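You operate a simulated robot arm through the tools that you are given. There is no shell and no other tool. Be economical: measure what you need, move in short steps, check, and stop when the job is done.

Carry out the task below with a simulated robot arm. There is one attempt and no reset: what you move stays moved.

JOB
Take the short green rope and put it on the top pallet. Open the top drawer of the blue cabinet, put the green ring from the inside of the top drawer of the blue cabinet in the grey box, then shut the drawer. Take the small green spool and put it on the top of the right length mat. Press the jog button three times. Take the orange coil of rope and leave it on the second shelf from the bottom of the grey rack. Fetch the small blue folded net and set it on the fourth shelf from the bottom of the grey rack. Do these in any order. Set down upright: small green spool.

The check looks at the end state, three seconds after you hand in, the way a careful person would. Anything else that was tipped, shoved, dropped, spilled or broken makes it a failure.

ROBOT AND FRAMES
A 7-joint arm with a two-finger parallel gripper on a trunk, on a base that drives. Base frame: it is fixed to the floor where the robot stands at the start and does not move with it; the origin is under the middle of the robot, x ahead of it, y to its left, z up. Readings come in cm, rad, newtons and seconds.
With the tool pointing down near the work surface it reaches from about 10 to 60 cm from the robot's upright axis, wherever it stands. Its first joint turns from -2.897 to 2.897 rad. Places, roughly: fourth shelf of the grey rack [-240, 1020, 150]; green ring (7x7x2 cm) [-220, 280, 60]; grey box (20x15x8 cm) [-100, 20, 80]; jog button [-110, 1040, 70]; orange coil of rope (20x19x3 cm) [-240, 1030, 20]; second shelf of the grey rack [-240, 1020, 60]; short green rope (23x2x2 cm) [80, 0, 80]; small blue folded net (22x13x10 cm) [-240, 1000, 60]; small green spool (6x6x11 cm) [-30, 1070, 90]; top drawer of the blue cabinet [-220, 280, 70]; top of the right length mat (20x20 cm) [402, 1014, 84]; top pallet [90, -50, 60]. Payload 3.43 kg.
The tool frame sits at the grasp point between the pads (the TCP): z along the fingers, y along the line on which they close. The tips reach 3 cm beyond it. Largest opening 9.4 cm; finger width 2.8, thickness 1; the body of the gripper, 5 by 9.6 cm, starts 5.5 cm behind the TCP.
Orientation is that of the tool frame in the base frame, as a unit quaternion [w, x, y, z]. With the fingers straight down and closing along the base's y, the tool's x points along the base's -x, its y along +y and its z along -z.

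CONTROLS
- The arm moves only by the tool step_arm. Its argument "commands" is a list that holds one entry, the list of rows, each a list of 6 numbers: the shift along the tool's x, y, z in cm, then the turn, a rotation vector about the tool's x, y, z in rad. In form: [[[dx, dy, dz, ax, ay, az], ...]]. A call has 1 to 10 rows; each row is the pose to reach, as a shift and turn from the pose commanded when the call began, along the tool's axes at that moment. "gripper" is the gripper command, from -1 (fully open) to 1 (shut), values between in proportion, set as the call begins (left out, the last holds). Each row takes 0.2 s and may step no farther than 5 cm and 0.15 rad from the row before; otherwise, or with a gripper value out of range, the whole call is refused. A pose out of reach is approached as far as the arm can. The call stops where the force on the tool passes 40 N (or 10 N more than at its start, if that is more) or the arm is blocked; 0.2 s more then pass. Each finger travels about 4.5 cm/s and halts on what it meets, pressing with about 28 N; the grip force reading is that of the motor and also rises with nothing between the fingers. The clock runs only during rows and for 0.2 s after the last one: add rows that repeat a pose to give the fingers time. It gives the time, the measured TCP pose, the force on the tool (base axes), the opening and the grip force at its end, in the units of the frame above (readings bear some noise), with the torque about the TCP (base axes, N m) and any sound that the robot's microphone picked up.
- Cameras (640 x 400 px; columns grow to the right, rows downward): "scene" is now at [42.46, 11.91, 124.81]; the picture's right is [-0.97, 0.23, 0.00], its down [0.17, 0.74, -0.65] and it looks along [-0.15, -0.63, -0.76] (base axes); focal length 214 px, centre (320, 200). "wrist" rides on the gripper at [7.6, 1.4, -10.3] in the tool frame; the picture's right is [-0.18, 0.98, 0.00], its down [-0.75, -0.14, -0.64] and it looks along [-0.63, -0.12, 0.77] (tool axes); focal length 243 px, centre (320, 200).
- camera(camera): a new picture of that camera. The clock stands still meanwhile.
- move_column(by): slides the trunk up (or, below 0, down) by that many cm; the arm and the scene camera ride with it, the base frame stays. It gives what a move gives, with no picture.
- base_move(legs): drives the robot by 1 to 6 legs, each [ahead, left, turn to the left] in cm, cm and rad, along the robot's own axes; the way and the turn of a leg run together, so that a leg with both is an arc; at most 150 cm and 3.142 rad a leg. The arm and the cameras ride along, it lands a little off, and it stops where it bumps. It gives what a move gives.
- head_to(pan, tilt): turns the head with the scene camera to pan (to the left, within 1.798 rad either way) and tilt (down, from -0.506 to 1.204), counted from straight ahead of the robot. It gives what a move gives.
- point_at(camera, pixels): there is no depth. For up to 12 entries [column, row, z] of the newest picture of that camera ("zoom" is the newest enlarged one), the place [x, y] in the base frame at which the ray of that pixel passes the height z, good to about 0.2 cm. The clock stands still meanwhile.
- enlarge(camera, box): a new picture of the part [left, top, right, bottom] of that camera's present view, enlarged. The clock stands still meanwhile.
- close_job(): hands the job in; it is judged then, once.

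Keep the steps short. Do not move on a guess: measure, check each grasp and each placing, and mend mistakes. In all there are 131 turns and 132 pictures (those below and enlarged ones count). Leave the gripper open and the arm clear of the work at the hand-in unless told otherwise, and finish with a single line.

The tools are called after "Emit:" as a command line: name --argument value ..., lists and objects as JSON in quotes. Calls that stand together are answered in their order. step_arm: Moves the arm, as the interface text tells. Its arguments: {"type":"object","properties":{"commands":{"type":"array"},"gripper":{"type":"number"}},"required":["commands"]} The other tools are called the same way: move_column (by) slides the trunk up or down; base_move (legs) drives the base; head_to (pan, tilt) turns the head that bears the scene camera; camera (camera) takes a picture; point_at (camera, pixels) gives the place at which the rays of pixels pass given heights; enlarge (camera, box) takes an enlarged picture of a part of a camera's view; close_job () hands the job in.

At the start:

```text
clock: 0.0
eef_pos: [38.14, -39.0, 104.25]
ee_rot: [0.0, 0.0, 1.0, -0.001]
contact_force: [-1.1, 0.8, 0.7]
wrist_torque: [-0.05, 0.03, -0.01]
finger_gap: 9.4
gripper_force: 0.1
trunk travel left (down, up): [-32.5, 28.5]
robot x, y, heading: [0.32, 0.1, -0.0]
head pan, tilt: [-1.799, 0.866]
```

scene: 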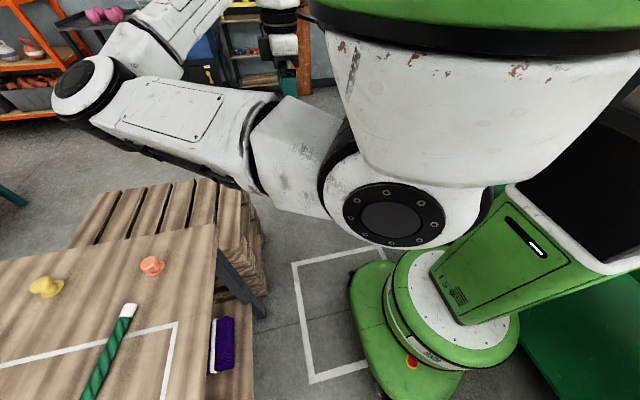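
wrist: 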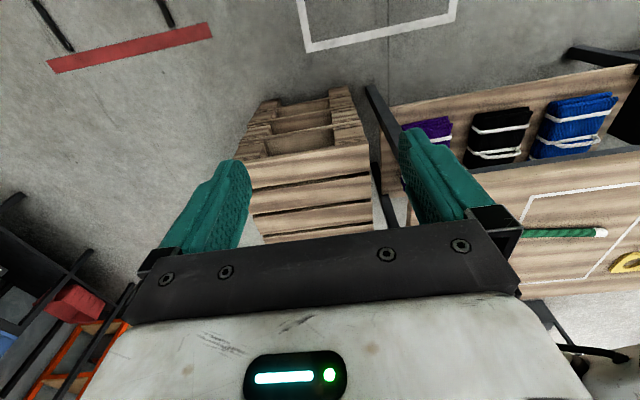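

I'm starting with a look around: the head goes straight ahead, towards the table with the green rope.

Emit:
head_to --pan -0.4 --tilt 0.8

Emit:
camera --camera "scene"

```text
clock: 1.5
eef_pos: [38.2, -39.13, 104.26]
ee_rot: [0.0, 0.0, 1.0, -0.001]
contact_force: [0.6, 0.3, -0.7]
wrist_torque: [0.04, 0.0, 0.0]
finger_gap: 9.42
gripper_force: 0.0
trunk travel left (down, up): [-32.5, 28.5]
robot x, y, heading: [-0.47, 0.25, 0.005]
head pan, tilt: [-0.4, 0.799]
```

```text
129 pictures are left
```

scene: 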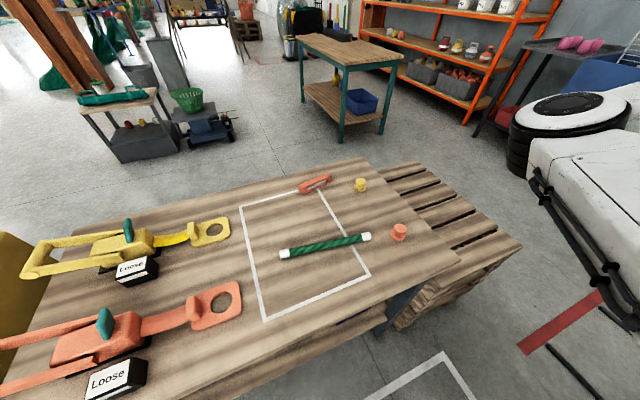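

The rope lies around px (325,245) and the pallets are behind it at right. I'll measure the rope ends, the table edge and the pallet corners.

Emit:
point_at --camera "scene" --pixels '[[282, 253, 80], [370, 237, 80], [326, 245, 80], [399, 230, 82], [460, 260, 79], [360, 160, 79], [520, 245, 60], [400, 165, 60], [440, 165, 60], [400, 325, 60], [460, 262, 60], [315, 183, 80]]'

Emit:
enlarge --camera "scene" --box '[240, 140, 540, 340]'

```text
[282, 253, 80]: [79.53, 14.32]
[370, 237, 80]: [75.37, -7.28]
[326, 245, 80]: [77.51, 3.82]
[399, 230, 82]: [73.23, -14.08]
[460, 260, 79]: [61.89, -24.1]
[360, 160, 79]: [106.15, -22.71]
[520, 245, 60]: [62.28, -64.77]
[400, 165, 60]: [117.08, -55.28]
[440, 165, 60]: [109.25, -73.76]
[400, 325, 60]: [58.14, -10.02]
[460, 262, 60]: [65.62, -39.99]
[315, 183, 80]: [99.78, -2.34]
```

```text
2.00 times, centred on (390, 240) of scene
```

zoom: 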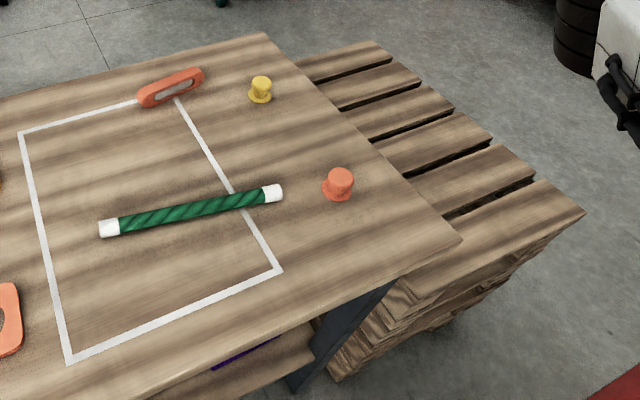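

Rope centre is about (77.5, 3.6) and runs mostly along y. The table's front edge is near x≈55. Before driving ahead I'll look down at the gap between my base and the table.

Emit:
head_to --pan 0.0 --tilt 1.2

Emit:
camera --camera "scene"

Emit:
point_at --camera "scene" --pixels '[[320, 200, 80], [320, 300, 80], [320, 390, 80], [320, 390, 0], [320, 300, 0]]'

```text
clock: 2.4
eef_pos: [38.08, -39.1, 104.29]
ee_rot: [0.0, 0.0, 1.0, 0.0]
contact_force: [0.6, -0.7, -0.5]
wrist_torque: [-0.01, -0.01, -0.02]
finger_gap: 9.37
gripper_force: 0.2
trunk travel left (down, up): [-32.5, 28.5]
robot x, y, heading: [0.08, -0.04, -0.003]
head pan, tilt: [0.0, 1.201]
```

```text
127 pictures are left
```

scene: 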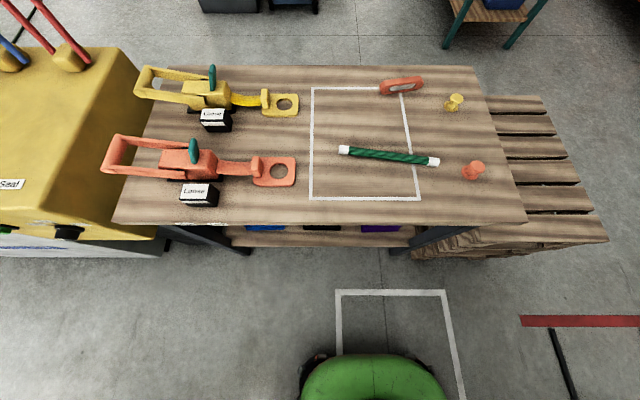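

```text
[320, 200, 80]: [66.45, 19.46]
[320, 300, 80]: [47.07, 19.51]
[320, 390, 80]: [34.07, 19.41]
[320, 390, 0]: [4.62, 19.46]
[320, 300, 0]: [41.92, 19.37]
```

There is about 35 cm of clear floor. I'll drive 22 cm ahead, and start turning the gripper 90° about its axis so it closes along x.

Emit:
base_move --legs '[[22, 0, 0]]'

Emit:
step_arm --commands '[[[0, 3, 0, 0, 0, 0.14], [0, 6, 0, 0, 0, 0.28], [0, 10, 0, 0, 0, 0.42], [0, 14, 0, 0, 0, 0.56], [0, 18, 0, 0, 0, 0.7], [0, 22, 0, 0, 0, 0.84], [0, 26, 0, 0, 0, 0.98], [0, 30, 0, 0, 0, 1.12], [0, 34, 0, 0, 0, 1.26], [0, 38, 0, 0, 0, 1.38]]]' --gripper -1

Emit:
camera --camera "wrist"

Emit:
camera --camera "scene"

```text
clock: 4.1
eef_pos: [59.99, -38.99, 104.32]
ee_rot: [0.0, -0.001, 1.0, 0.0]
contact_force: [0.6, 0.0, -0.8]
wrist_torque: [0.01, -0.02, 0.01]
finger_gap: 9.4
gripper_force: 0.1
trunk travel left (down, up): [-32.5, 28.5]
robot x, y, heading: [21.7, -0.28, 0.001]
head pan, tilt: [0.0, 1.201]
```

```text
clock: 6.3
eef_pos: [69.1, -5.63, 109.1]
ee_rot: [0.0, 0.644, 0.765, 0.0]
contact_force: [-0.6, 1.8, 0.3]
wrist_torque: [-0.04, 0.0, 0.02]
finger_gap: 9.41
gripper_force: 0.0
out of reach, approached as far as the arm can: row 6, 7, 8, 9, 10
trunk travel left (down, up): [-32.5, 28.5]
robot x, y, heading: [21.47, 0.09, 0.002]
head pan, tilt: [0.0, 1.201]
```

```text
126 pictures are left
```

wrist: 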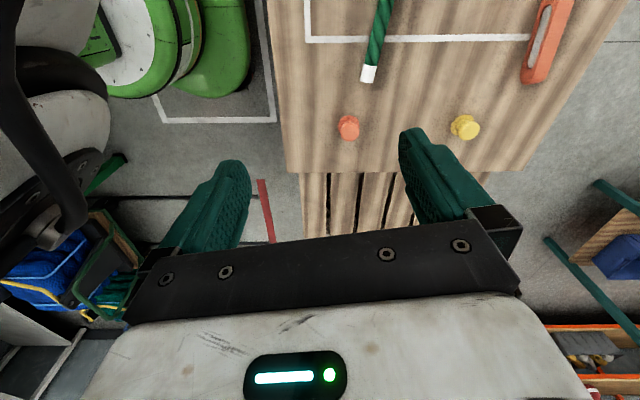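

```text
125 pictures are left
```

scene: 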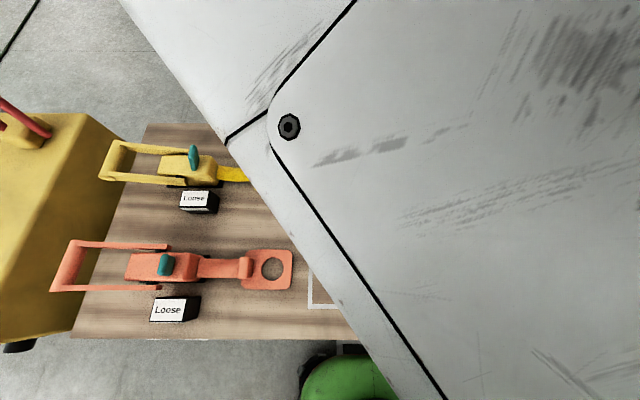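

The arm drifted to (69,-5.6). In the wrist view the rope's near end is at (368,75). I'll measure it against heights 78–82.

Emit:
point_at --camera "wrist" --pixels '[[368, 75, 78], [368, 75, 80], [368, 75, 82], [384, 5, 80], [380, 30, 80], [287, 170, 79], [490, 172, 79]]'

```text
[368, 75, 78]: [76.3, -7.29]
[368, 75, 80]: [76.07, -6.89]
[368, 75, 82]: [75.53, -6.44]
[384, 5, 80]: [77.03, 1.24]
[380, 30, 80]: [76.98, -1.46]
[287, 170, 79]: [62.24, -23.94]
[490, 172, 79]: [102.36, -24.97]
```

The height of about 79–80 agrees. I'm moving over the rope's middle (77.5, 3.6), going down to z≈94 and turning about 0.36 rad more.

Emit:
step_arm --commands '[[[0, 0, 5, 0, 0, 0.1], [2, 2.5, 9, 0, 0, 0.2], [4, 5, 12, 0, 0, 0.3], [6, 7.5, 14, 0, 0, 0.36], [7.6, 9.8, 15, 0, 0, 0.36], [7.6, 9.8, 15, 0, 0, 0.36]]]'

Emit:
camera --camera "wrist"

```text
refused: row 2 steps farther than a row can; nothing moved
```

```text
124 pictures are left
```

wrist: 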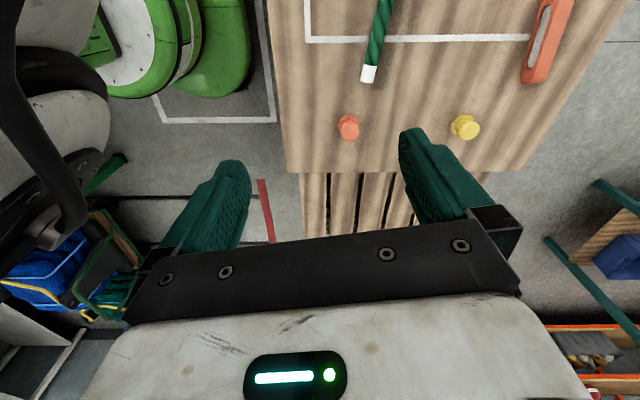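

Row 2 was too long, so I'm sending the same move with smaller steps.

Emit:
step_arm --commands '[[[0, 0, 4, 0, 0, 0.1], [1, 1, 8, 0, 0, 0.2], [3, 3, 11, 0, 0, 0.3], [5, 6, 13, 0, 0, 0.36], [7, 8, 15, 0, 0, 0.36], [7.6, 9.8, 15, 0, 0, 0.36], [7.6, 9.8, 15, 0, 0, 0.36]]]'

Emit:
camera --camera "wrist"

```text
clock: 7.9
eef_pos: [77.22, 4.0, 93.88]
ee_rot: [0.0, 0.765, 0.645, -0.001]
contact_force: [0.0, -0.3, -0.3]
wrist_torque: [0.04, 0.01, -0.01]
finger_gap: 9.37
gripper_force: 0.0
out of reach, approached as far as the arm can: row 1, 2, 3, 4
trunk travel left (down, up): [-32.5, 28.5]
robot x, y, heading: [21.59, 0.04, 0.001]
head pan, tilt: [0.0, 1.201]
```

```text
123 pictures are left
```

wrist: 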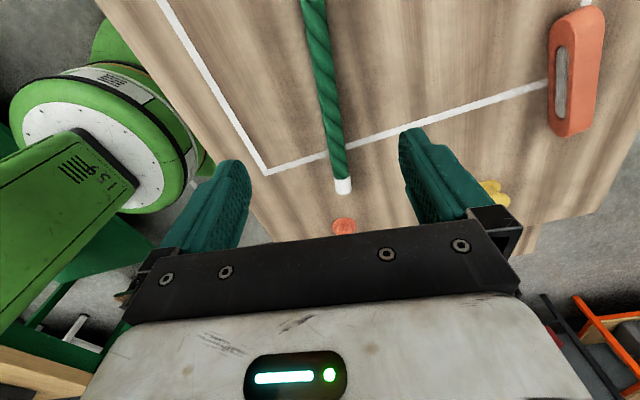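

Now I check where the rope lies relative to the TCP.

Emit:
point_at --camera "wrist" --pixels '[[343, 186, 79.5], [313, 0, 79.5], [328, 95, 79.5]]'

```text
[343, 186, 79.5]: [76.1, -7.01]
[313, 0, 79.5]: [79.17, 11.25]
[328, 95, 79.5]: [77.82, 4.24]
```

TCP is 0.6 cm short of the rope in x, so I correct that and go down to TCP z≈82.3, with the tips near 79.3.

Emit:
step_arm --commands '[[[0, 0.5, 4, 0, 0, 0], [0, 0.5, 8, 0, 0, 0], [0, 0.5, 10, 0, 0, 0], [0, 0.5, 11, 0, 0, 0], [0, 0.5, 11.6, 0, 0, 0], [0, 0.5, 11.6, 0, 0, 0]]]'

Emit:
camera --camera "wrist"

```text
clock: 9.3
eef_pos: [77.83, 3.97, 82.38]
ee_rot: [0.0, 0.764, 0.645, 0.0]
contact_force: [-0.2, 0.3, 0.2]
wrist_torque: [-0.05, 0.0, 0.04]
finger_gap: 9.4
gripper_force: 0.0
trunk travel left (down, up): [-32.5, 28.5]
robot x, y, heading: [21.88, -0.16, 0.002]
head pan, tilt: [0.0, 1.201]
```

```text
122 pictures are left
```

wrist: 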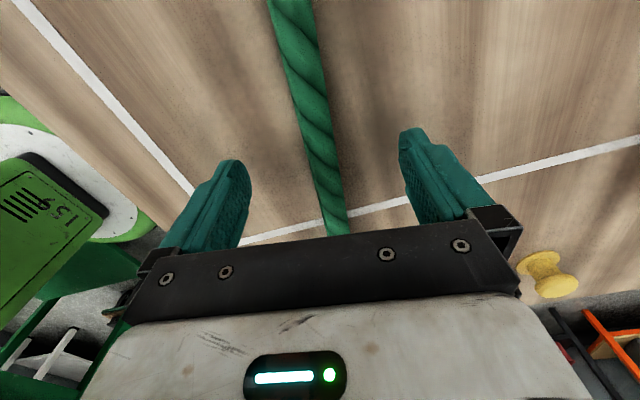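

The rope is between the fingers. I go down up to 1 cm more, stopping on touch.

Emit:
step_arm --commands '[[[0, 0, 0.3, 0, 0, 0], [0, 0, 0.6, 0, 0, 0], [0, 0, 0.9, 0, 0, 0]]]'

Emit:
step_arm --commands '[[[0, 0, 0, 0, 0, 0], [0, 0, 0, 0, 0, 0], [0, 0, 0, 0, 0, 0], [0, 0, 0, 0, 0, 0], [0, 0, 0, 0, 0, 0], [0, 0, 0, 0, 0, 0]]]' --gripper 1

Emit:
step_arm --commands '[[[0, 0, -2, 0, 0, 0], [0, 0, -6, 0, 0, 0], [0, 0, -10, 0, 0, 0], [0, 0, -14, 0, 0, 0], [0, 0, -14, 0, 0, 0]]]'

Emit:
camera --camera "wrist"

```text
clock: 10.1
eef_pos: [77.96, 4.08, 81.58]
ee_rot: [0.0, 0.764, 0.645, 0.0]
contact_force: [0.5, -0.3, 0.4]
wrist_torque: [-0.02, -0.01, -0.01]
finger_gap: 9.42
gripper_force: 0.1
trunk travel left (down, up): [-32.5, 28.5]
robot x, y, heading: [21.91, 0.23, 0.001]
head pan, tilt: [0.0, 1.201]
```

```text
clock: 11.5
eef_pos: [77.92, 3.97, 81.59]
ee_rot: [0.0, 0.764, 0.646, 0.0]
contact_force: [0.0, 0.5, 1.3]
wrist_torque: [-0.01, -0.01, -0.06]
finger_gap: 1.77
gripper_force: 28.5
trunk travel left (down, up): [-32.5, 28.5]
robot x, y, heading: [21.71, 0.22, -0.0]
head pan, tilt: [0.0, 1.201]
```

```text
clock: 12.7
eef_pos: [77.88, 3.93, 95.48]
ee_rot: [0.0, 0.764, 0.646, 0.0]
contact_force: [-0.9, -0.6, -0.8]
wrist_torque: [-0.02, 0.0, 0.01]
finger_gap: 1.77
gripper_force: 28.1
trunk travel left (down, up): [-32.5, 28.5]
robot x, y, heading: [22.07, 0.17, 0.005]
head pan, tilt: [0.0, 1.201]
```

```text
121 pictures are left
```

wrist: 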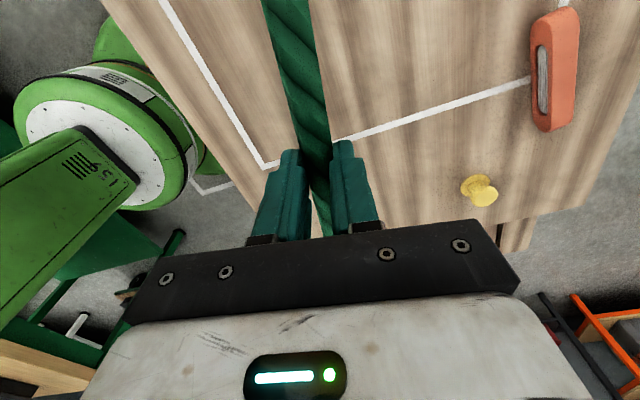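

The rope is held (gap 1.77). Next I drive 50 cm to the right to bring it over the pallet, then look.

Emit:
base_move --legs '[[0, -51, 0]]'

Emit:
camera --camera "wrist"

Emit:
camera --camera "scene"

```text
clock: 15.7
eef_pos: [78.15, -46.84, 95.35]
ee_rot: [0.0, 0.76, 0.65, 0.0]
contact_force: [0.3, -0.8, -2.0]
wrist_torque: [-0.01, 0.02, 0.03]
finger_gap: 1.75
gripper_force: 27.6
trunk travel left (down, up): [-32.5, 28.5]
robot x, y, heading: [22.05, -51.73, 0.016]
head pan, tilt: [0.0, 1.201]
```

```text
120 pictures are left
```

wrist: 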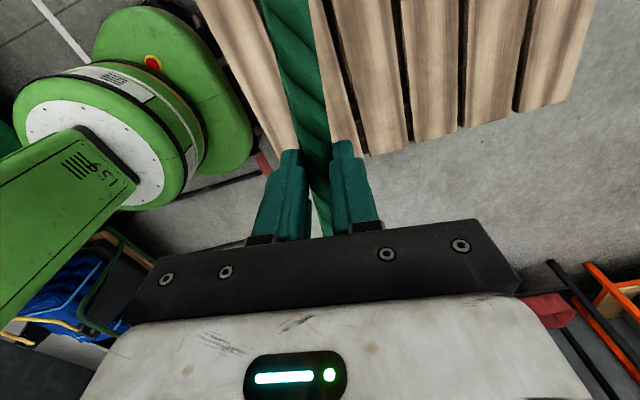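

```text
119 pictures are left
```

scene: 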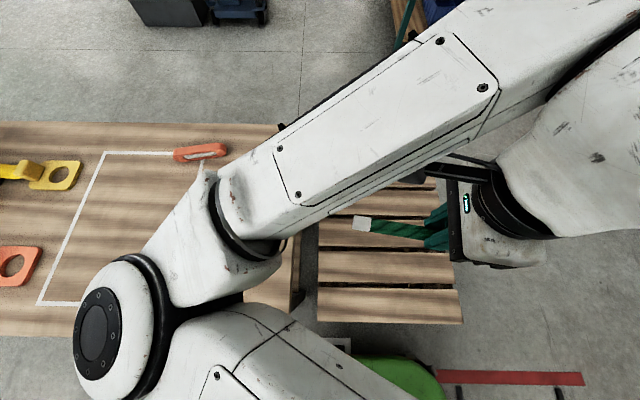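

I measure slat gaps and the pallet ends at z=60, in both views.

Emit:
point_at --camera "wrist" --pixels '[[340, 50, 60], [365, 155, 60], [410, 140, 60], [461, 127, 60], [514, 111, 60], [570, 99, 60], [392, 20, 60], [272, 165, 60]]'

Emit:
point_at --camera "scene" --pixels '[[463, 322, 60], [318, 320, 60], [318, 286, 60], [455, 288, 60], [318, 250, 60], [320, 217, 60], [435, 190, 60], [435, 180, 60]]'

Emit:
enlarge --camera "scene" --box '[290, 170, 490, 340]'

```text
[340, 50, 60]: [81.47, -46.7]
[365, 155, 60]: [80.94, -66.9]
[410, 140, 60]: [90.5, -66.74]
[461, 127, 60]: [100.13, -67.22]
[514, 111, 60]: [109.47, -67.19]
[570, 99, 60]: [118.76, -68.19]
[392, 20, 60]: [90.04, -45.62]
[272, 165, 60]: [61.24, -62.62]
```

```text
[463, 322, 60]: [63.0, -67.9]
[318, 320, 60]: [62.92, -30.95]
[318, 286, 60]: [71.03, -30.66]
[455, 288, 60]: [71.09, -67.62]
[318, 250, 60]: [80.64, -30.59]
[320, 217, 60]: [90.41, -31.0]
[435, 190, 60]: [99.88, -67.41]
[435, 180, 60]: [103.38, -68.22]
```

```text
2.35 times, centred on (390, 255) of scene
```

zoom: 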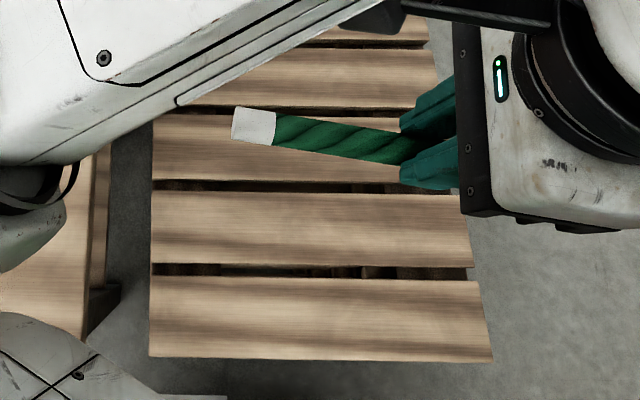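

Slat tops at z≈60 agree in both views, and gaps lie at x≈71.5, 81 and 90.4. I'll lay the rope along y on the slat centred at x≈76.2, y≈-49: shift and rotate -0.155 first, then go down to about z 66.

Emit:
step_arm --commands '[[[-2.47, -1.6, 0, 0, 0, -0.14], [-2.47, -1.6, 4, 0, 0, -0.155], [-2.47, -1.6, 8.5, 0, 0, -0.155], [-2.47, -1.6, 13, 0, 0, -0.155], [-2.47, -1.6, 17.5, 0, 0, -0.155], [-2.47, -1.6, 22, 0, 0, -0.155], [-2.47, -1.6, 26, 0, 0, -0.155], [-2.47, -1.6, 29, 0, 0, -0.155], [-2.47, -1.6, 29, 0, 0, -0.155]]]'

Emit:
camera --camera "wrist"

Emit:
camera --camera "scene"

```text
clock: 16.6
eef_pos: [74.44, -53.39, 85.02]
ee_rot: [0.039, 0.698, 0.71, -0.082]
contact_force: [0.0, 1.1, 0.0]
wrist_torque: [0.06, 0.03, -0.02]
finger_gap: 1.76
gripper_force: 28.1
trunk travel left (down, up): [-32.5, 28.5]
robot x, y, heading: [21.89, -51.3, 0.016]
head pan, tilt: [0.0, 1.201]
stopped in row 4: the arm was blocked; the commanded pose is now the measured one
```

```text
117 pictures are left
```

wrist: 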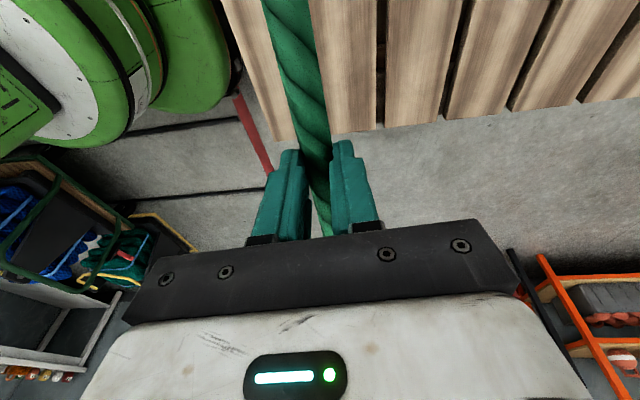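

```text
116 pictures are left
```

scene: 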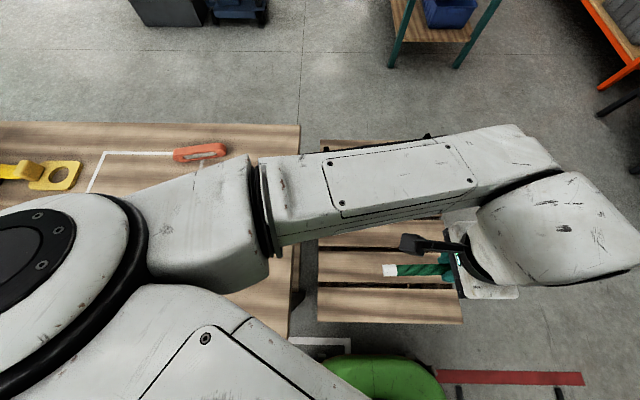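

The arm was blocked at z 85 and tilted, with no force on the tool. I'll look at the elbow to see whether it touches the table.

Emit:
head_to --pan 0.3 --tilt 0.9

Emit:
camera --camera "scene"

```text
clock: 17.4
eef_pos: [74.53, -53.29, 84.97]
ee_rot: [0.039, 0.698, 0.71, -0.081]
contact_force: [0.2, 0.5, -0.9]
wrist_torque: [0.0, -0.02, 0.0]
finger_gap: 1.75
gripper_force: 27.6
trunk travel left (down, up): [-32.5, 28.5]
robot x, y, heading: [22.12, -51.6, 0.013]
head pan, tilt: [0.3, 0.901]
```

```text
115 pictures are left
```

scene: 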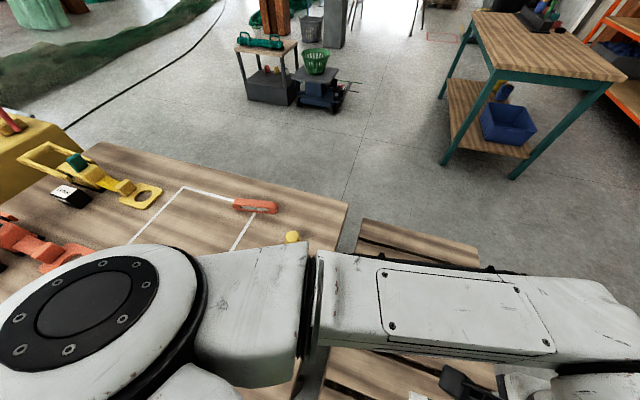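

The elbow hangs low over the table. I'll raise the trunk 12 cm to free it, then measure the elbow and check that the orange peg is undisturbed.

Emit:
move_column --by 12

Emit:
camera --camera "scene"

Emit:
point_at --camera "scene" --pixels '[[70, 310, 100], [300, 340, 90], [300, 340, 100]]'

```text
clock: 18.9
eef_pos: [74.46, -53.31, 97.14]
ee_rot: [0.038, 0.697, 0.711, -0.081]
contact_force: [0.0, -0.2, -1.2]
wrist_torque: [0.0, 0.0, 0.03]
finger_gap: 1.77
gripper_force: 28.4
trunk travel left (down, up): [-44.5, 16.5]
robot x, y, heading: [22.2, -51.2, 0.014]
head pan, tilt: [0.3, 0.901]
```

```text
114 pictures are left
```

scene: 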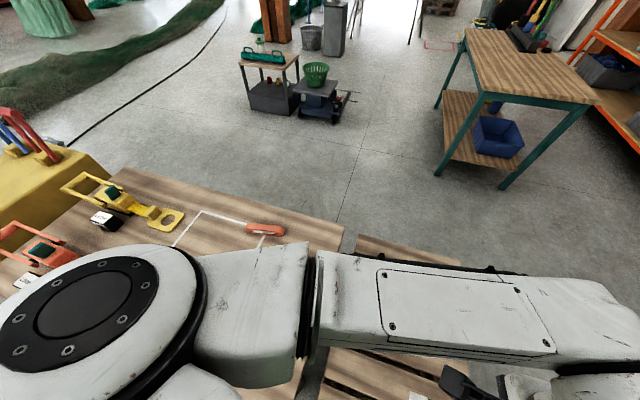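

```text
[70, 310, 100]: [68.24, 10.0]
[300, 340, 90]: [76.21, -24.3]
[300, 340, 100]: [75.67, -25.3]
```

The elbow sits out to the left over the table, so from here the arm can't go down. I'd rather stand on the pallets' right side facing +y, where the elbow falls over free floor. First I check that floor.

Emit:
head_to --pan -0.9 --tilt 0.6

Emit:
camera --camera "scene"

Emit:
head_to --pan -1.79 --tilt 0.6

Emit:
camera --camera "scene"

```text
clock: 20.3
eef_pos: [74.35, -53.29, 97.02]
ee_rot: [0.039, 0.697, 0.711, -0.081]
contact_force: [0.3, 0.6, -0.4]
wrist_torque: [0.01, 0.01, 0.01]
finger_gap: 1.76
gripper_force: 28.2
trunk travel left (down, up): [-44.5, 16.5]
robot x, y, heading: [22.05, -51.39, 0.015]
head pan, tilt: [-0.901, 0.6]
```

```text
113 pictures are left
```

scene: 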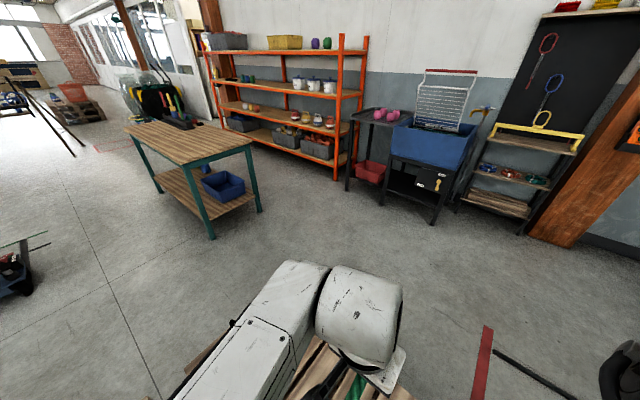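

```text
clock: 21.4
eef_pos: [74.5, -53.31, 96.98]
ee_rot: [0.039, 0.698, 0.711, -0.08]
contact_force: [0.3, -0.1, -0.4]
wrist_torque: [0.01, 0.03, 0.0]
finger_gap: 1.75
gripper_force: 28.6
trunk travel left (down, up): [-44.5, 16.5]
robot x, y, heading: [22.25, -51.56, 0.012]
head pan, tilt: [-1.791, 0.6]
```

```text
112 pictures are left
```

scene: 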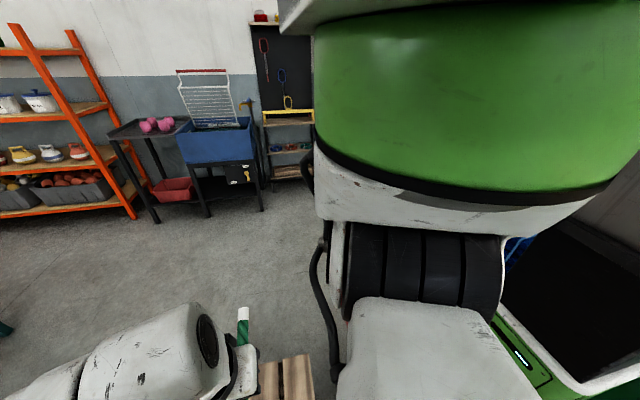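

The floor at right is clear. I'll drive right 50 cm, turn left 90°, then right 61 cm to stand at about (83,-101) facing +y. The rope will lie across the slats along x.

Emit:
base_move --legs '[[0, -50, 0], [0, 0, 1.5708], [0, -61, 0]]'

Emit:
head_to --pan 0.0 --tilt 1.0

Emit:
camera --camera "scene"

Emit:
camera --camera "wrist"

```text
clock: 31.2
eef_pos: [86.11, -49.7, 97.06]
ee_rot: [0.084, -0.004, 0.996, -0.03]
contact_force: [0.0, -0.5, -1.4]
wrist_torque: [0.01, 0.02, 0.0]
finger_gap: 1.75
gripper_force: 27.9
trunk travel left (down, up): [-44.5, 16.5]
robot x, y, heading: [83.44, -101.89, 1.573]
head pan, tilt: [-1.791, 0.6]
```

```text
clock: 33.0
eef_pos: [85.97, -49.72, 97.05]
ee_rot: [0.084, -0.004, 0.996, -0.03]
contact_force: [0.2, -0.1, -0.5]
wrist_torque: [0.0, -0.01, 0.0]
finger_gap: 1.76
gripper_force: 28.4
trunk travel left (down, up): [-44.5, 16.5]
robot x, y, heading: [83.56, -101.85, 1.576]
head pan, tilt: [0.0, 1.0]
```

```text
111 pictures are left
```

scene: 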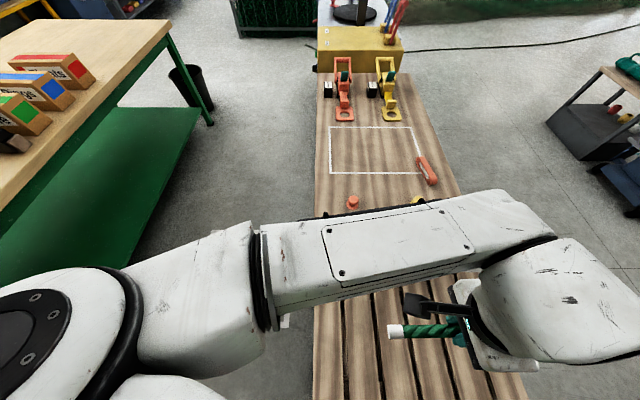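

```text
110 pictures are left
```

wrist: 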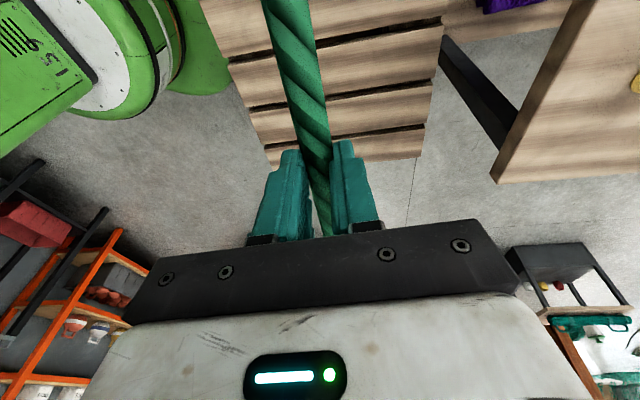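

The pegs are untouched. I'll level the tool in place (the rotation needed is about [-0.06, 0.168, 0.008]), and measure the bench at left against the elbow.

Emit:
step_arm --commands '[[[0, 0, 0, -0.03, 0.084, 0.004], [0, 0, 0, -0.06, 0.168, 0.008], [0, 0, 0, -0.06, 0.168, 0.008]]]'

Emit:
point_at --camera "scene" --pixels '[[60, 310, 100], [110, 270, 50], [110, 270, 25], [165, 40, 80], [2, 210, 80], [2, 280, 25], [130, 270, 0]]'

Emit:
camera --camera "scene"

```text
clock: 33.6
eef_pos: [93.45, -55.51, 94.87]
ee_rot: [0.138, -0.007, 0.984, -0.11]
contact_force: [0.3, 0.8, -0.6]
wrist_torque: [-0.03, -0.02, -0.01]
finger_gap: 1.74
gripper_force: 28.1
out of reach, approached as far as the arm can: row 2, 3
trunk travel left (down, up): [-44.5, 16.5]
robot x, y, heading: [83.71, -102.0, 1.574]
head pan, tilt: [0.0, 1.0]
stopped in row 3: the arm was blocked; the commanded pose is now the measured one
```

```text
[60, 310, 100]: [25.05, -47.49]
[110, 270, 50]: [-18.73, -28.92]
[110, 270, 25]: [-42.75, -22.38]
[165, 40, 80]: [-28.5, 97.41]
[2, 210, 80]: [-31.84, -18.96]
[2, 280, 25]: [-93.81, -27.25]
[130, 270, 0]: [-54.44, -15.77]
```

```text
109 pictures are left
```

scene: 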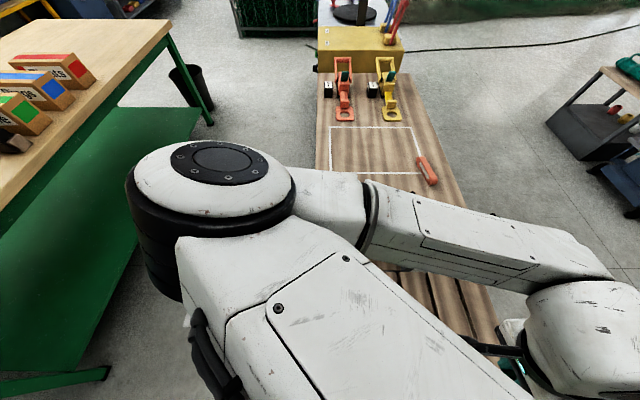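

This isn't the table: my earlier clockwise turn has run the wrist joint to its limit. I'll back off 15 cm and unwind the tool counter-clockwise by about 90° while levelling it. The rope will then lie along y.

Emit:
base_move --legs '[[-15, 0, 0]]'

Emit:
step_arm --commands '[[[0, 0, 0, -0.0366, 0.004, -0.1443], [0, 0, 0, -0.0732, 0.008, -0.2885], [0, 0, 0, -0.1098, 0.012, -0.4328], [0, 0, 0, -0.1464, 0.016, -0.577], [0, 0, 0, -0.183, 0.02, -0.7213], [0, 0, 0, -0.2196, 0.024, -0.8656], [0, 0, 0, -0.2562, 0.028, -1.01], [0, 0, 0, -0.2928, 0.032, -1.154], [0, 0, 0, -0.3294, 0.036, -1.298], [0, 0, 0, -0.366, 0.04, -1.442]]]'

Emit:
camera --camera "scene"

```text
clock: 35.0
eef_pos: [93.31, -70.69, 94.92]
ee_rot: [0.138, -0.008, 0.984, -0.11]
contact_force: [0.3, -0.8, -1.3]
wrist_torque: [0.0, 0.0, 0.0]
finger_gap: 1.76
gripper_force: 28.2
trunk travel left (down, up): [-44.5, 16.5]
robot x, y, heading: [83.59, -117.22, 1.578]
head pan, tilt: [0.0, 1.0]
```

```text
clock: 37.2
eef_pos: [93.98, -67.78, 94.34]
ee_rot: [0.012, -0.66, 0.751, -0.01]
contact_force: [-0.3, 0.0, 0.0]
wrist_torque: [0.01, -0.04, -0.01]
finger_gap: 1.74
gripper_force: 27.8
out of reach, approached as far as the arm can: row 1, 2, 3, 4, 5, 6, 7, 8, 9, 10
trunk travel left (down, up): [-44.5, 16.5]
robot x, y, heading: [83.6, -117.6, 1.576]
head pan, tilt: [0.0, 1.0]
```

```text
108 pictures are left
```

scene: 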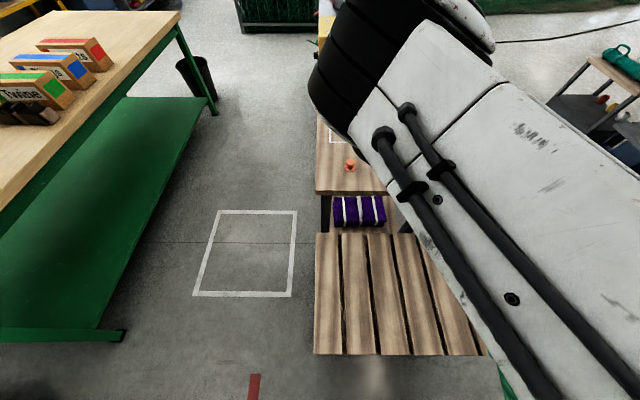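

Much better: the elbow is up. I'll drive ahead 18 and left 8 so the hand is over (85.7,-49.5), then finish the small turn.

Emit:
base_move --legs '[[18.3, 8.2, 0]]'

Emit:
step_arm --commands '[[[0, 0, 0, -0.025, 0.003, -0.1], [0, 0, 0, -0.025, 0.003, -0.13], [0, 0, 0, -0.025, 0.003, -0.13]]]'

Emit:
move_column --by -20

Emit:
camera --camera "wrist"

Emit:
camera --camera "scene"

```text
clock: 38.9
eef_pos: [86.13, -50.18, 94.4]
ee_rot: [0.013, -0.658, 0.753, -0.01]
contact_force: [-0.5, -0.3, -0.8]
wrist_torque: [0.03, 0.0, -0.01]
finger_gap: 1.78
gripper_force: 28.7
trunk travel left (down, up): [-44.5, 16.5]
robot x, y, heading: [75.5, -99.55, 1.573]
head pan, tilt: [0.0, 1.0]
stopped in leg 1: the robot was blocked; the commanded pose is now the measured one
```

```text
clock: 39.7
eef_pos: [86.14, -50.2, 94.29]
ee_rot: [0.003, -0.706, 0.708, -0.003]
contact_force: [-0.1, -0.2, -0.8]
wrist_torque: [-0.01, 0.01, 0.03]
finger_gap: 1.78
gripper_force: 27.8
trunk travel left (down, up): [-44.5, 16.5]
robot x, y, heading: [74.95, -99.59, 1.574]
head pan, tilt: [0.0, 1.0]
```

```text
clock: 41.9
eef_pos: [86.07, -50.23, 74.35]
ee_rot: [0.001, -0.706, 0.708, -0.003]
contact_force: [0.2, -0.3, 0.0]
wrist_torque: [0.02, 0.01, -0.01]
finger_gap: 1.76
gripper_force: 28.1
trunk travel left (down, up): [-24.5, 36.5]
robot x, y, heading: [76.01, -99.29, 1.571]
head pan, tilt: [0.0, 1.0]
```

```text
107 pictures are left
```

wrist: 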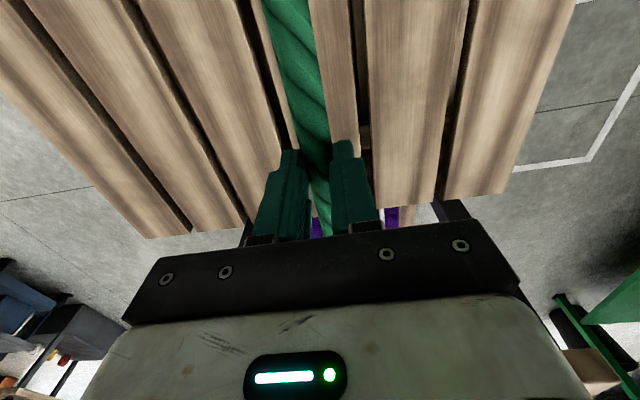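

```text
106 pictures are left
```

scene: 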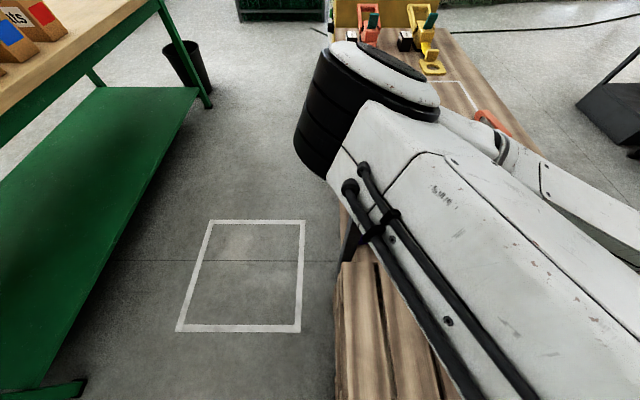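

The base reported a block just at the end. I verify that the pallets haven't shifted and where the rope sits.

Emit:
point_at --camera "wrist" --pixels '[[365, 150, 60], [262, 80, 60], [437, 190, 60], [505, 195, 60], [190, 228, 60], [148, 238, 60]]'

```text
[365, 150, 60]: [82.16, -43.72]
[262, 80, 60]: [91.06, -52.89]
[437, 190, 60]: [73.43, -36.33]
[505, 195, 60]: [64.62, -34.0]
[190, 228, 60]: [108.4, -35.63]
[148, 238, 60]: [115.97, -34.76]
```

This fits a pallet top slightly under z=60 with no displacement. I go down to TCP z≈64, then creep until contact.

Emit:
step_arm --commands '[[[0, 0, 4, 0, 0, 0], [0, 0, 8, 0, 0, 0], [0, 0, 10.3, 0, 0, 0], [0, 0, 10.3, 0, 0, 0]]]'

Emit:
step_arm --commands '[[[0, 0, 0.4, 0, 0, 0], [0, 0, 0.8, 0, 0, 0], [0, 0, 1.2, 0, 0, 0]]]'

Emit:
camera --camera "wrist"

```text
clock: 42.9
eef_pos: [86.14, -50.26, 64.2]
ee_rot: [0.002, -0.706, 0.708, -0.003]
contact_force: [0.3, 0.3, -0.3]
wrist_torque: [-0.02, -0.02, -0.02]
finger_gap: 1.78
gripper_force: 27.6
trunk travel left (down, up): [-24.5, 36.5]
robot x, y, heading: [75.82, -99.53, 1.572]
head pan, tilt: [0.0, 1.0]
```

```text
clock: 43.7
eef_pos: [86.19, -50.2, 62.85]
ee_rot: [0.003, -0.706, 0.709, -0.003]
contact_force: [-1.6, -0.6, 0.0]
wrist_torque: [-0.02, 0.02, -0.03]
finger_gap: 1.74
gripper_force: 27.6
trunk travel left (down, up): [-24.5, 36.5]
robot x, y, heading: [75.5, -99.31, 1.571]
head pan, tilt: [0.0, 1.0]
```

```text
105 pictures are left
```

wrist: 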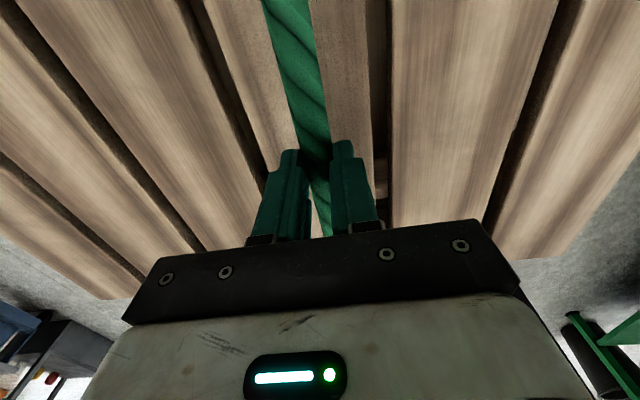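

No contact yet, so I keep creeping down.

Emit:
step_arm --commands '[[[0, 0, 0.4, 0, 0, 0], [0, 0, 0.8, 0, 0, 0], [0, 0, 1.2, 0, 0, 0], [0, 0, 1.6, 0, 0, 0], [0, 0, 2.0, 0, 0, 0], [0, 0, 2.4, 0, 0, 0]]]'

```text
clock: 45.1
eef_pos: [86.25, -50.1, 60.42]
ee_rot: [0.002, -0.706, 0.709, -0.004]
contact_force: [-0.2, -0.1, -1.0]
wrist_torque: [0.02, -0.03, 0.01]
finger_gap: 1.75
gripper_force: 27.7
trunk travel left (down, up): [-24.5, 36.5]
robot x, y, heading: [75.22, -99.49, 1.569]
head pan, tilt: [0.0, 1.0]
```

Emit:
step_arm --commands '[[[0, 0, 0.4, 0, 0, 0], [0, 0, 0.8, 0, 0, 0], [0, 0, 1.2, 0, 0, 0], [0, 0, 1.6, 0, 0, 0], [0, 0, 2.0, 0, 0, 0], [0, 0, 2.4, 0, 0, 0], [0, 0, 2.8, 0, 0, 0]]]'

Emit:
camera --camera "wrist"

```text
clock: 46.2
eef_pos: [86.11, -50.14, 59.15]
ee_rot: [0.004, -0.706, 0.709, -0.004]
contact_force: [-2.4, 0.1, 23.8]
wrist_torque: [0.0, 0.46, 0.06]
finger_gap: 1.77
gripper_force: 28.2
trunk travel left (down, up): [-24.5, 36.5]
robot x, y, heading: [75.4, -99.53, 1.574]
head pan, tilt: [0.0, 1.0]
stopped in row 5: the force on the tool passed its limit at 93 N (the readings are from after the stop); the commanded pose is now the measured one
```

```text
104 pictures are left
```

wrist: 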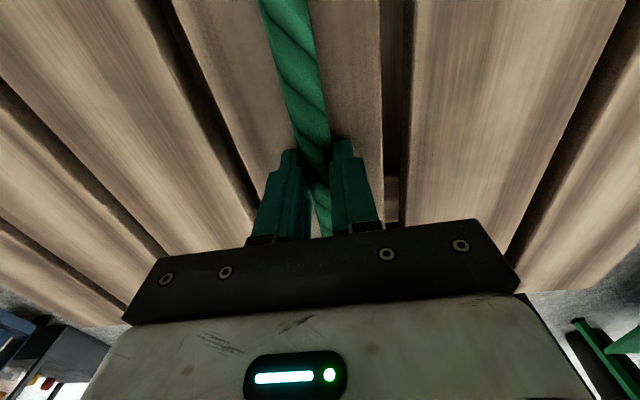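

The rope is on the slat (contact, 24 N). I ease up 0.3, open, and lift.

Emit:
step_arm --commands '[[[0, 0, -0.2, 0, 0, 0], [0, 0, -0.2, 0, 0, 0], [0, 0, -0.2, 0, 0, 0], [0, 0, -0.2, 0, 0, 0], [0, 0, -0.2, 0, 0, 0]]]' --gripper -0.4

Emit:
step_arm --commands '[[[0, 0, -2, 0, 0, 0], [0, 0, -6, 0, 0, 0], [0, 0, -10, 0, 0, 0], [0, 0, -14.5, 0, 0, 0], [0, 0, -19, 0, 0, 0], [0, 0, -23, 0, 0, 0]]]'

Emit:
camera --camera "wrist"

```text
clock: 47.4
eef_pos: [86.15, -50.01, 59.13]
ee_rot: [0.004, -0.706, 0.708, -0.003]
contact_force: [-0.5, -0.6, 0.3]
wrist_torque: [-0.01, 0.01, -0.01]
finger_gap: 6.56
gripper_force: 0.0
trunk travel left (down, up): [-24.5, 36.5]
robot x, y, heading: [75.7, -99.52, 1.572]
head pan, tilt: [0.0, 1.0]
```

```text
clock: 48.8
eef_pos: [86.1, -50.17, 74.71]
ee_rot: [0.004, -0.706, 0.708, -0.003]
contact_force: [0.3, 0.4, -0.2]
wrist_torque: [0.0, -0.02, 0.04]
finger_gap: 6.57
gripper_force: 0.0
out of reach, approached as far as the arm can: row 5, 6
trunk travel left (down, up): [-24.5, 36.5]
robot x, y, heading: [75.65, -99.06, 1.571]
head pan, tilt: [0.0, 1.0]
```

```text
103 pictures are left
```

wrist: 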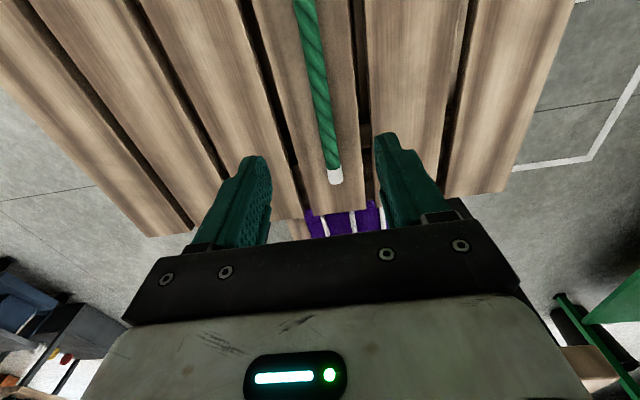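

The rope lies on the slat, clear of the gaps. I back off, raise the trunk 20 cm, and look left towards the bench and the way to the blue cabinet.

Emit:
base_move --legs '[[-20, 0, 0]]'

Emit:
move_column --by 20

Emit:
head_to --pan 1.3 --tilt 0.45

Emit:
camera --camera "scene"

Emit:
head_to --pan 0.5 --tilt 0.3

Emit:
camera --camera "scene"

```text
clock: 50.4
eef_pos: [85.93, -69.65, 74.58]
ee_rot: [0.004, -0.706, 0.708, -0.003]
contact_force: [0.7, -0.3, 0.3]
wrist_torque: [0.0, 0.02, 0.04]
finger_gap: 6.59
gripper_force: 0.0
trunk travel left (down, up): [-24.5, 36.5]
robot x, y, heading: [75.26, -119.5, 1.575]
head pan, tilt: [0.0, 1.0]
```

```text
clock: 52.5
eef_pos: [85.94, -69.76, 94.65]
ee_rot: [0.004, -0.707, 0.708, -0.004]
contact_force: [-0.6, 0.1, 0.2]
wrist_torque: [0.03, -0.03, 0.0]
finger_gap: 6.57
gripper_force: 0.1
trunk travel left (down, up): [-44.5, 16.5]
robot x, y, heading: [75.47, -119.52, 1.576]
head pan, tilt: [0.0, 1.0]
```

```text
clock: 54.0
eef_pos: [85.98, -69.78, 94.6]
ee_rot: [0.004, -0.706, 0.708, -0.003]
contact_force: [0.0, 0.0, 0.3]
wrist_torque: [0.03, 0.02, -0.02]
finger_gap: 6.58
gripper_force: 0.1
trunk travel left (down, up): [-44.5, 16.5]
robot x, y, heading: [75.17, -119.39, 1.579]
head pan, tilt: [1.3, 0.45]
```

```text
102 pictures are left
```

scene: 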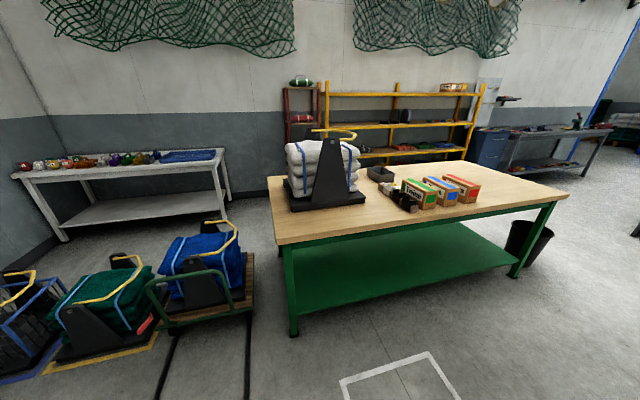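

```text
clock: 55.1
eef_pos: [86.0, -69.73, 94.69]
ee_rot: [0.003, -0.707, 0.707, -0.004]
contact_force: [0.1, -0.1, 0.3]
wrist_torque: [0.01, 0.01, 0.01]
finger_gap: 6.6
gripper_force: 0.1
trunk travel left (down, up): [-44.5, 16.5]
robot x, y, heading: [75.71, -119.05, 1.58]
head pan, tilt: [0.499, 0.3]
```

```text
101 pictures are left
```

scene: 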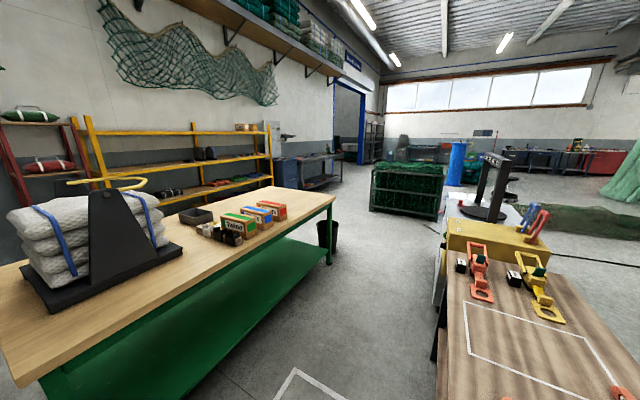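

The blue cabinet is at (288,172) near the far wall, and the grey box is at (195,215) on the bench. I measure the bench, the bin and the passages.

Emit:
point_at --camera "scene" --pixels '[[328, 250, 0], [336, 204, 80], [230, 185, 80], [195, 224, 80], [180, 214, 80], [285, 188, 0], [330, 187, 0], [310, 160, 78], [272, 160, 78], [295, 155, 78], [440, 217, 0], [372, 208, 0]]'

Emit:
enlarge --camera "scene" --box '[60, 100, 380, 300]'

```text
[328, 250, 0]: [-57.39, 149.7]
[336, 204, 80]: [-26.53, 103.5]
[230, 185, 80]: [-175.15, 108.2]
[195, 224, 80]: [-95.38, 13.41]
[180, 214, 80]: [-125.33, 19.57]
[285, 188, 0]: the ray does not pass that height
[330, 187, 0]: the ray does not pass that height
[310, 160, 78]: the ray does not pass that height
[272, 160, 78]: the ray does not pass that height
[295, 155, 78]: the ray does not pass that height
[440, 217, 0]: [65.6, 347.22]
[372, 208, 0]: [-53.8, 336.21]
```

```text
2.00 times, centred on (220, 200) of scene
```

zoom: 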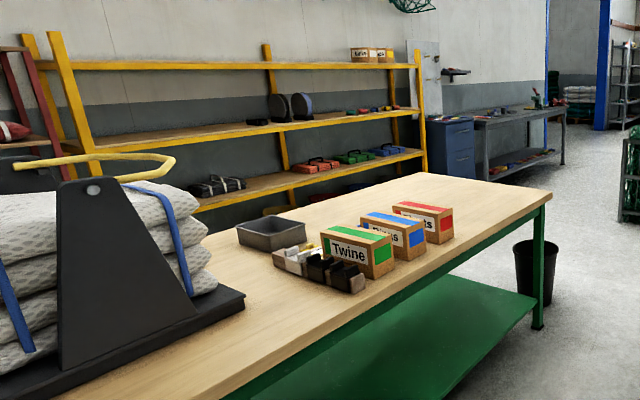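

I drive along the corridor between bench and table: left 60, then ahead to y≈225, and look at the cabinet.

Emit:
base_move --legs '[[0, 60, 0], [150, 0, 0], [150, 0, 0], [45, 0, 0], [0, 0, 1.3]]'

Emit:
head_to --pan 0.2 --tilt 0.4

Emit:
camera --camera "scene"

```text
clock: 78.1
eef_pos: [-41.98, 243.38, 94.62]
ee_rot: [-0.004, 0.994, -0.111, 0.001]
contact_force: [0.6, -0.9, -0.7]
wrist_torque: [0.04, 0.01, -0.01]
finger_gap: 6.58
gripper_force: 0.1
trunk travel left (down, up): [-44.5, 16.5]
robot x, y, heading: [3.65, 222.21, 2.925]
head pan, tilt: [0.499, 0.3]
```

```text
clock: 78.9
eef_pos: [-42.03, 243.37, 94.54]
ee_rot: [-0.005, 0.994, -0.111, 0.0]
contact_force: [0.0, 0.7, 0.1]
wrist_torque: [0.02, 0.02, 0.0]
finger_gap: 6.57
gripper_force: 0.1
trunk travel left (down, up): [-44.5, 16.5]
robot x, y, heading: [4.05, 221.9, 2.929]
head pan, tilt: [0.201, 0.4]
```

```text
99 pictures are left
```

scene: 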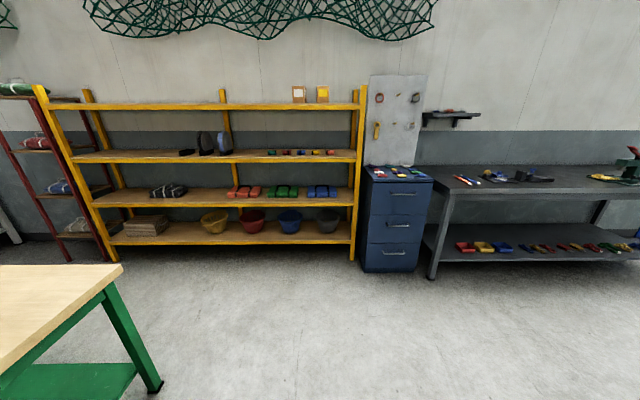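

The cabinet's top drawer handle is at (405,195). I measure the cabinet front at the floor.

Emit:
point_at --camera "scene" --pixels '[[367, 272, 0], [416, 271, 0], [428, 280, 0], [120, 262, 0], [155, 392, 0], [122, 265, 80]]'

Emit:
enlarge --camera "scene" --box '[340, 130, 460, 290]'

```text
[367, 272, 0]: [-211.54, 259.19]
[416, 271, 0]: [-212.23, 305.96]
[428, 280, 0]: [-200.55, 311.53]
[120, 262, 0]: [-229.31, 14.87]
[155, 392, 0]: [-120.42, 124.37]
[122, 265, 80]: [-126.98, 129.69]
```

```text
2.50 times, centred on (400, 210) of scene
```

zoom: 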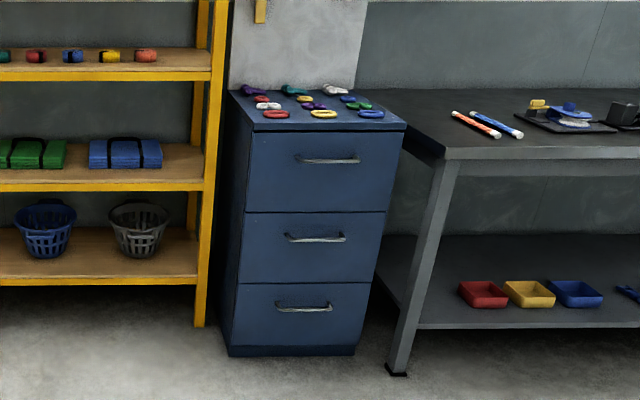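

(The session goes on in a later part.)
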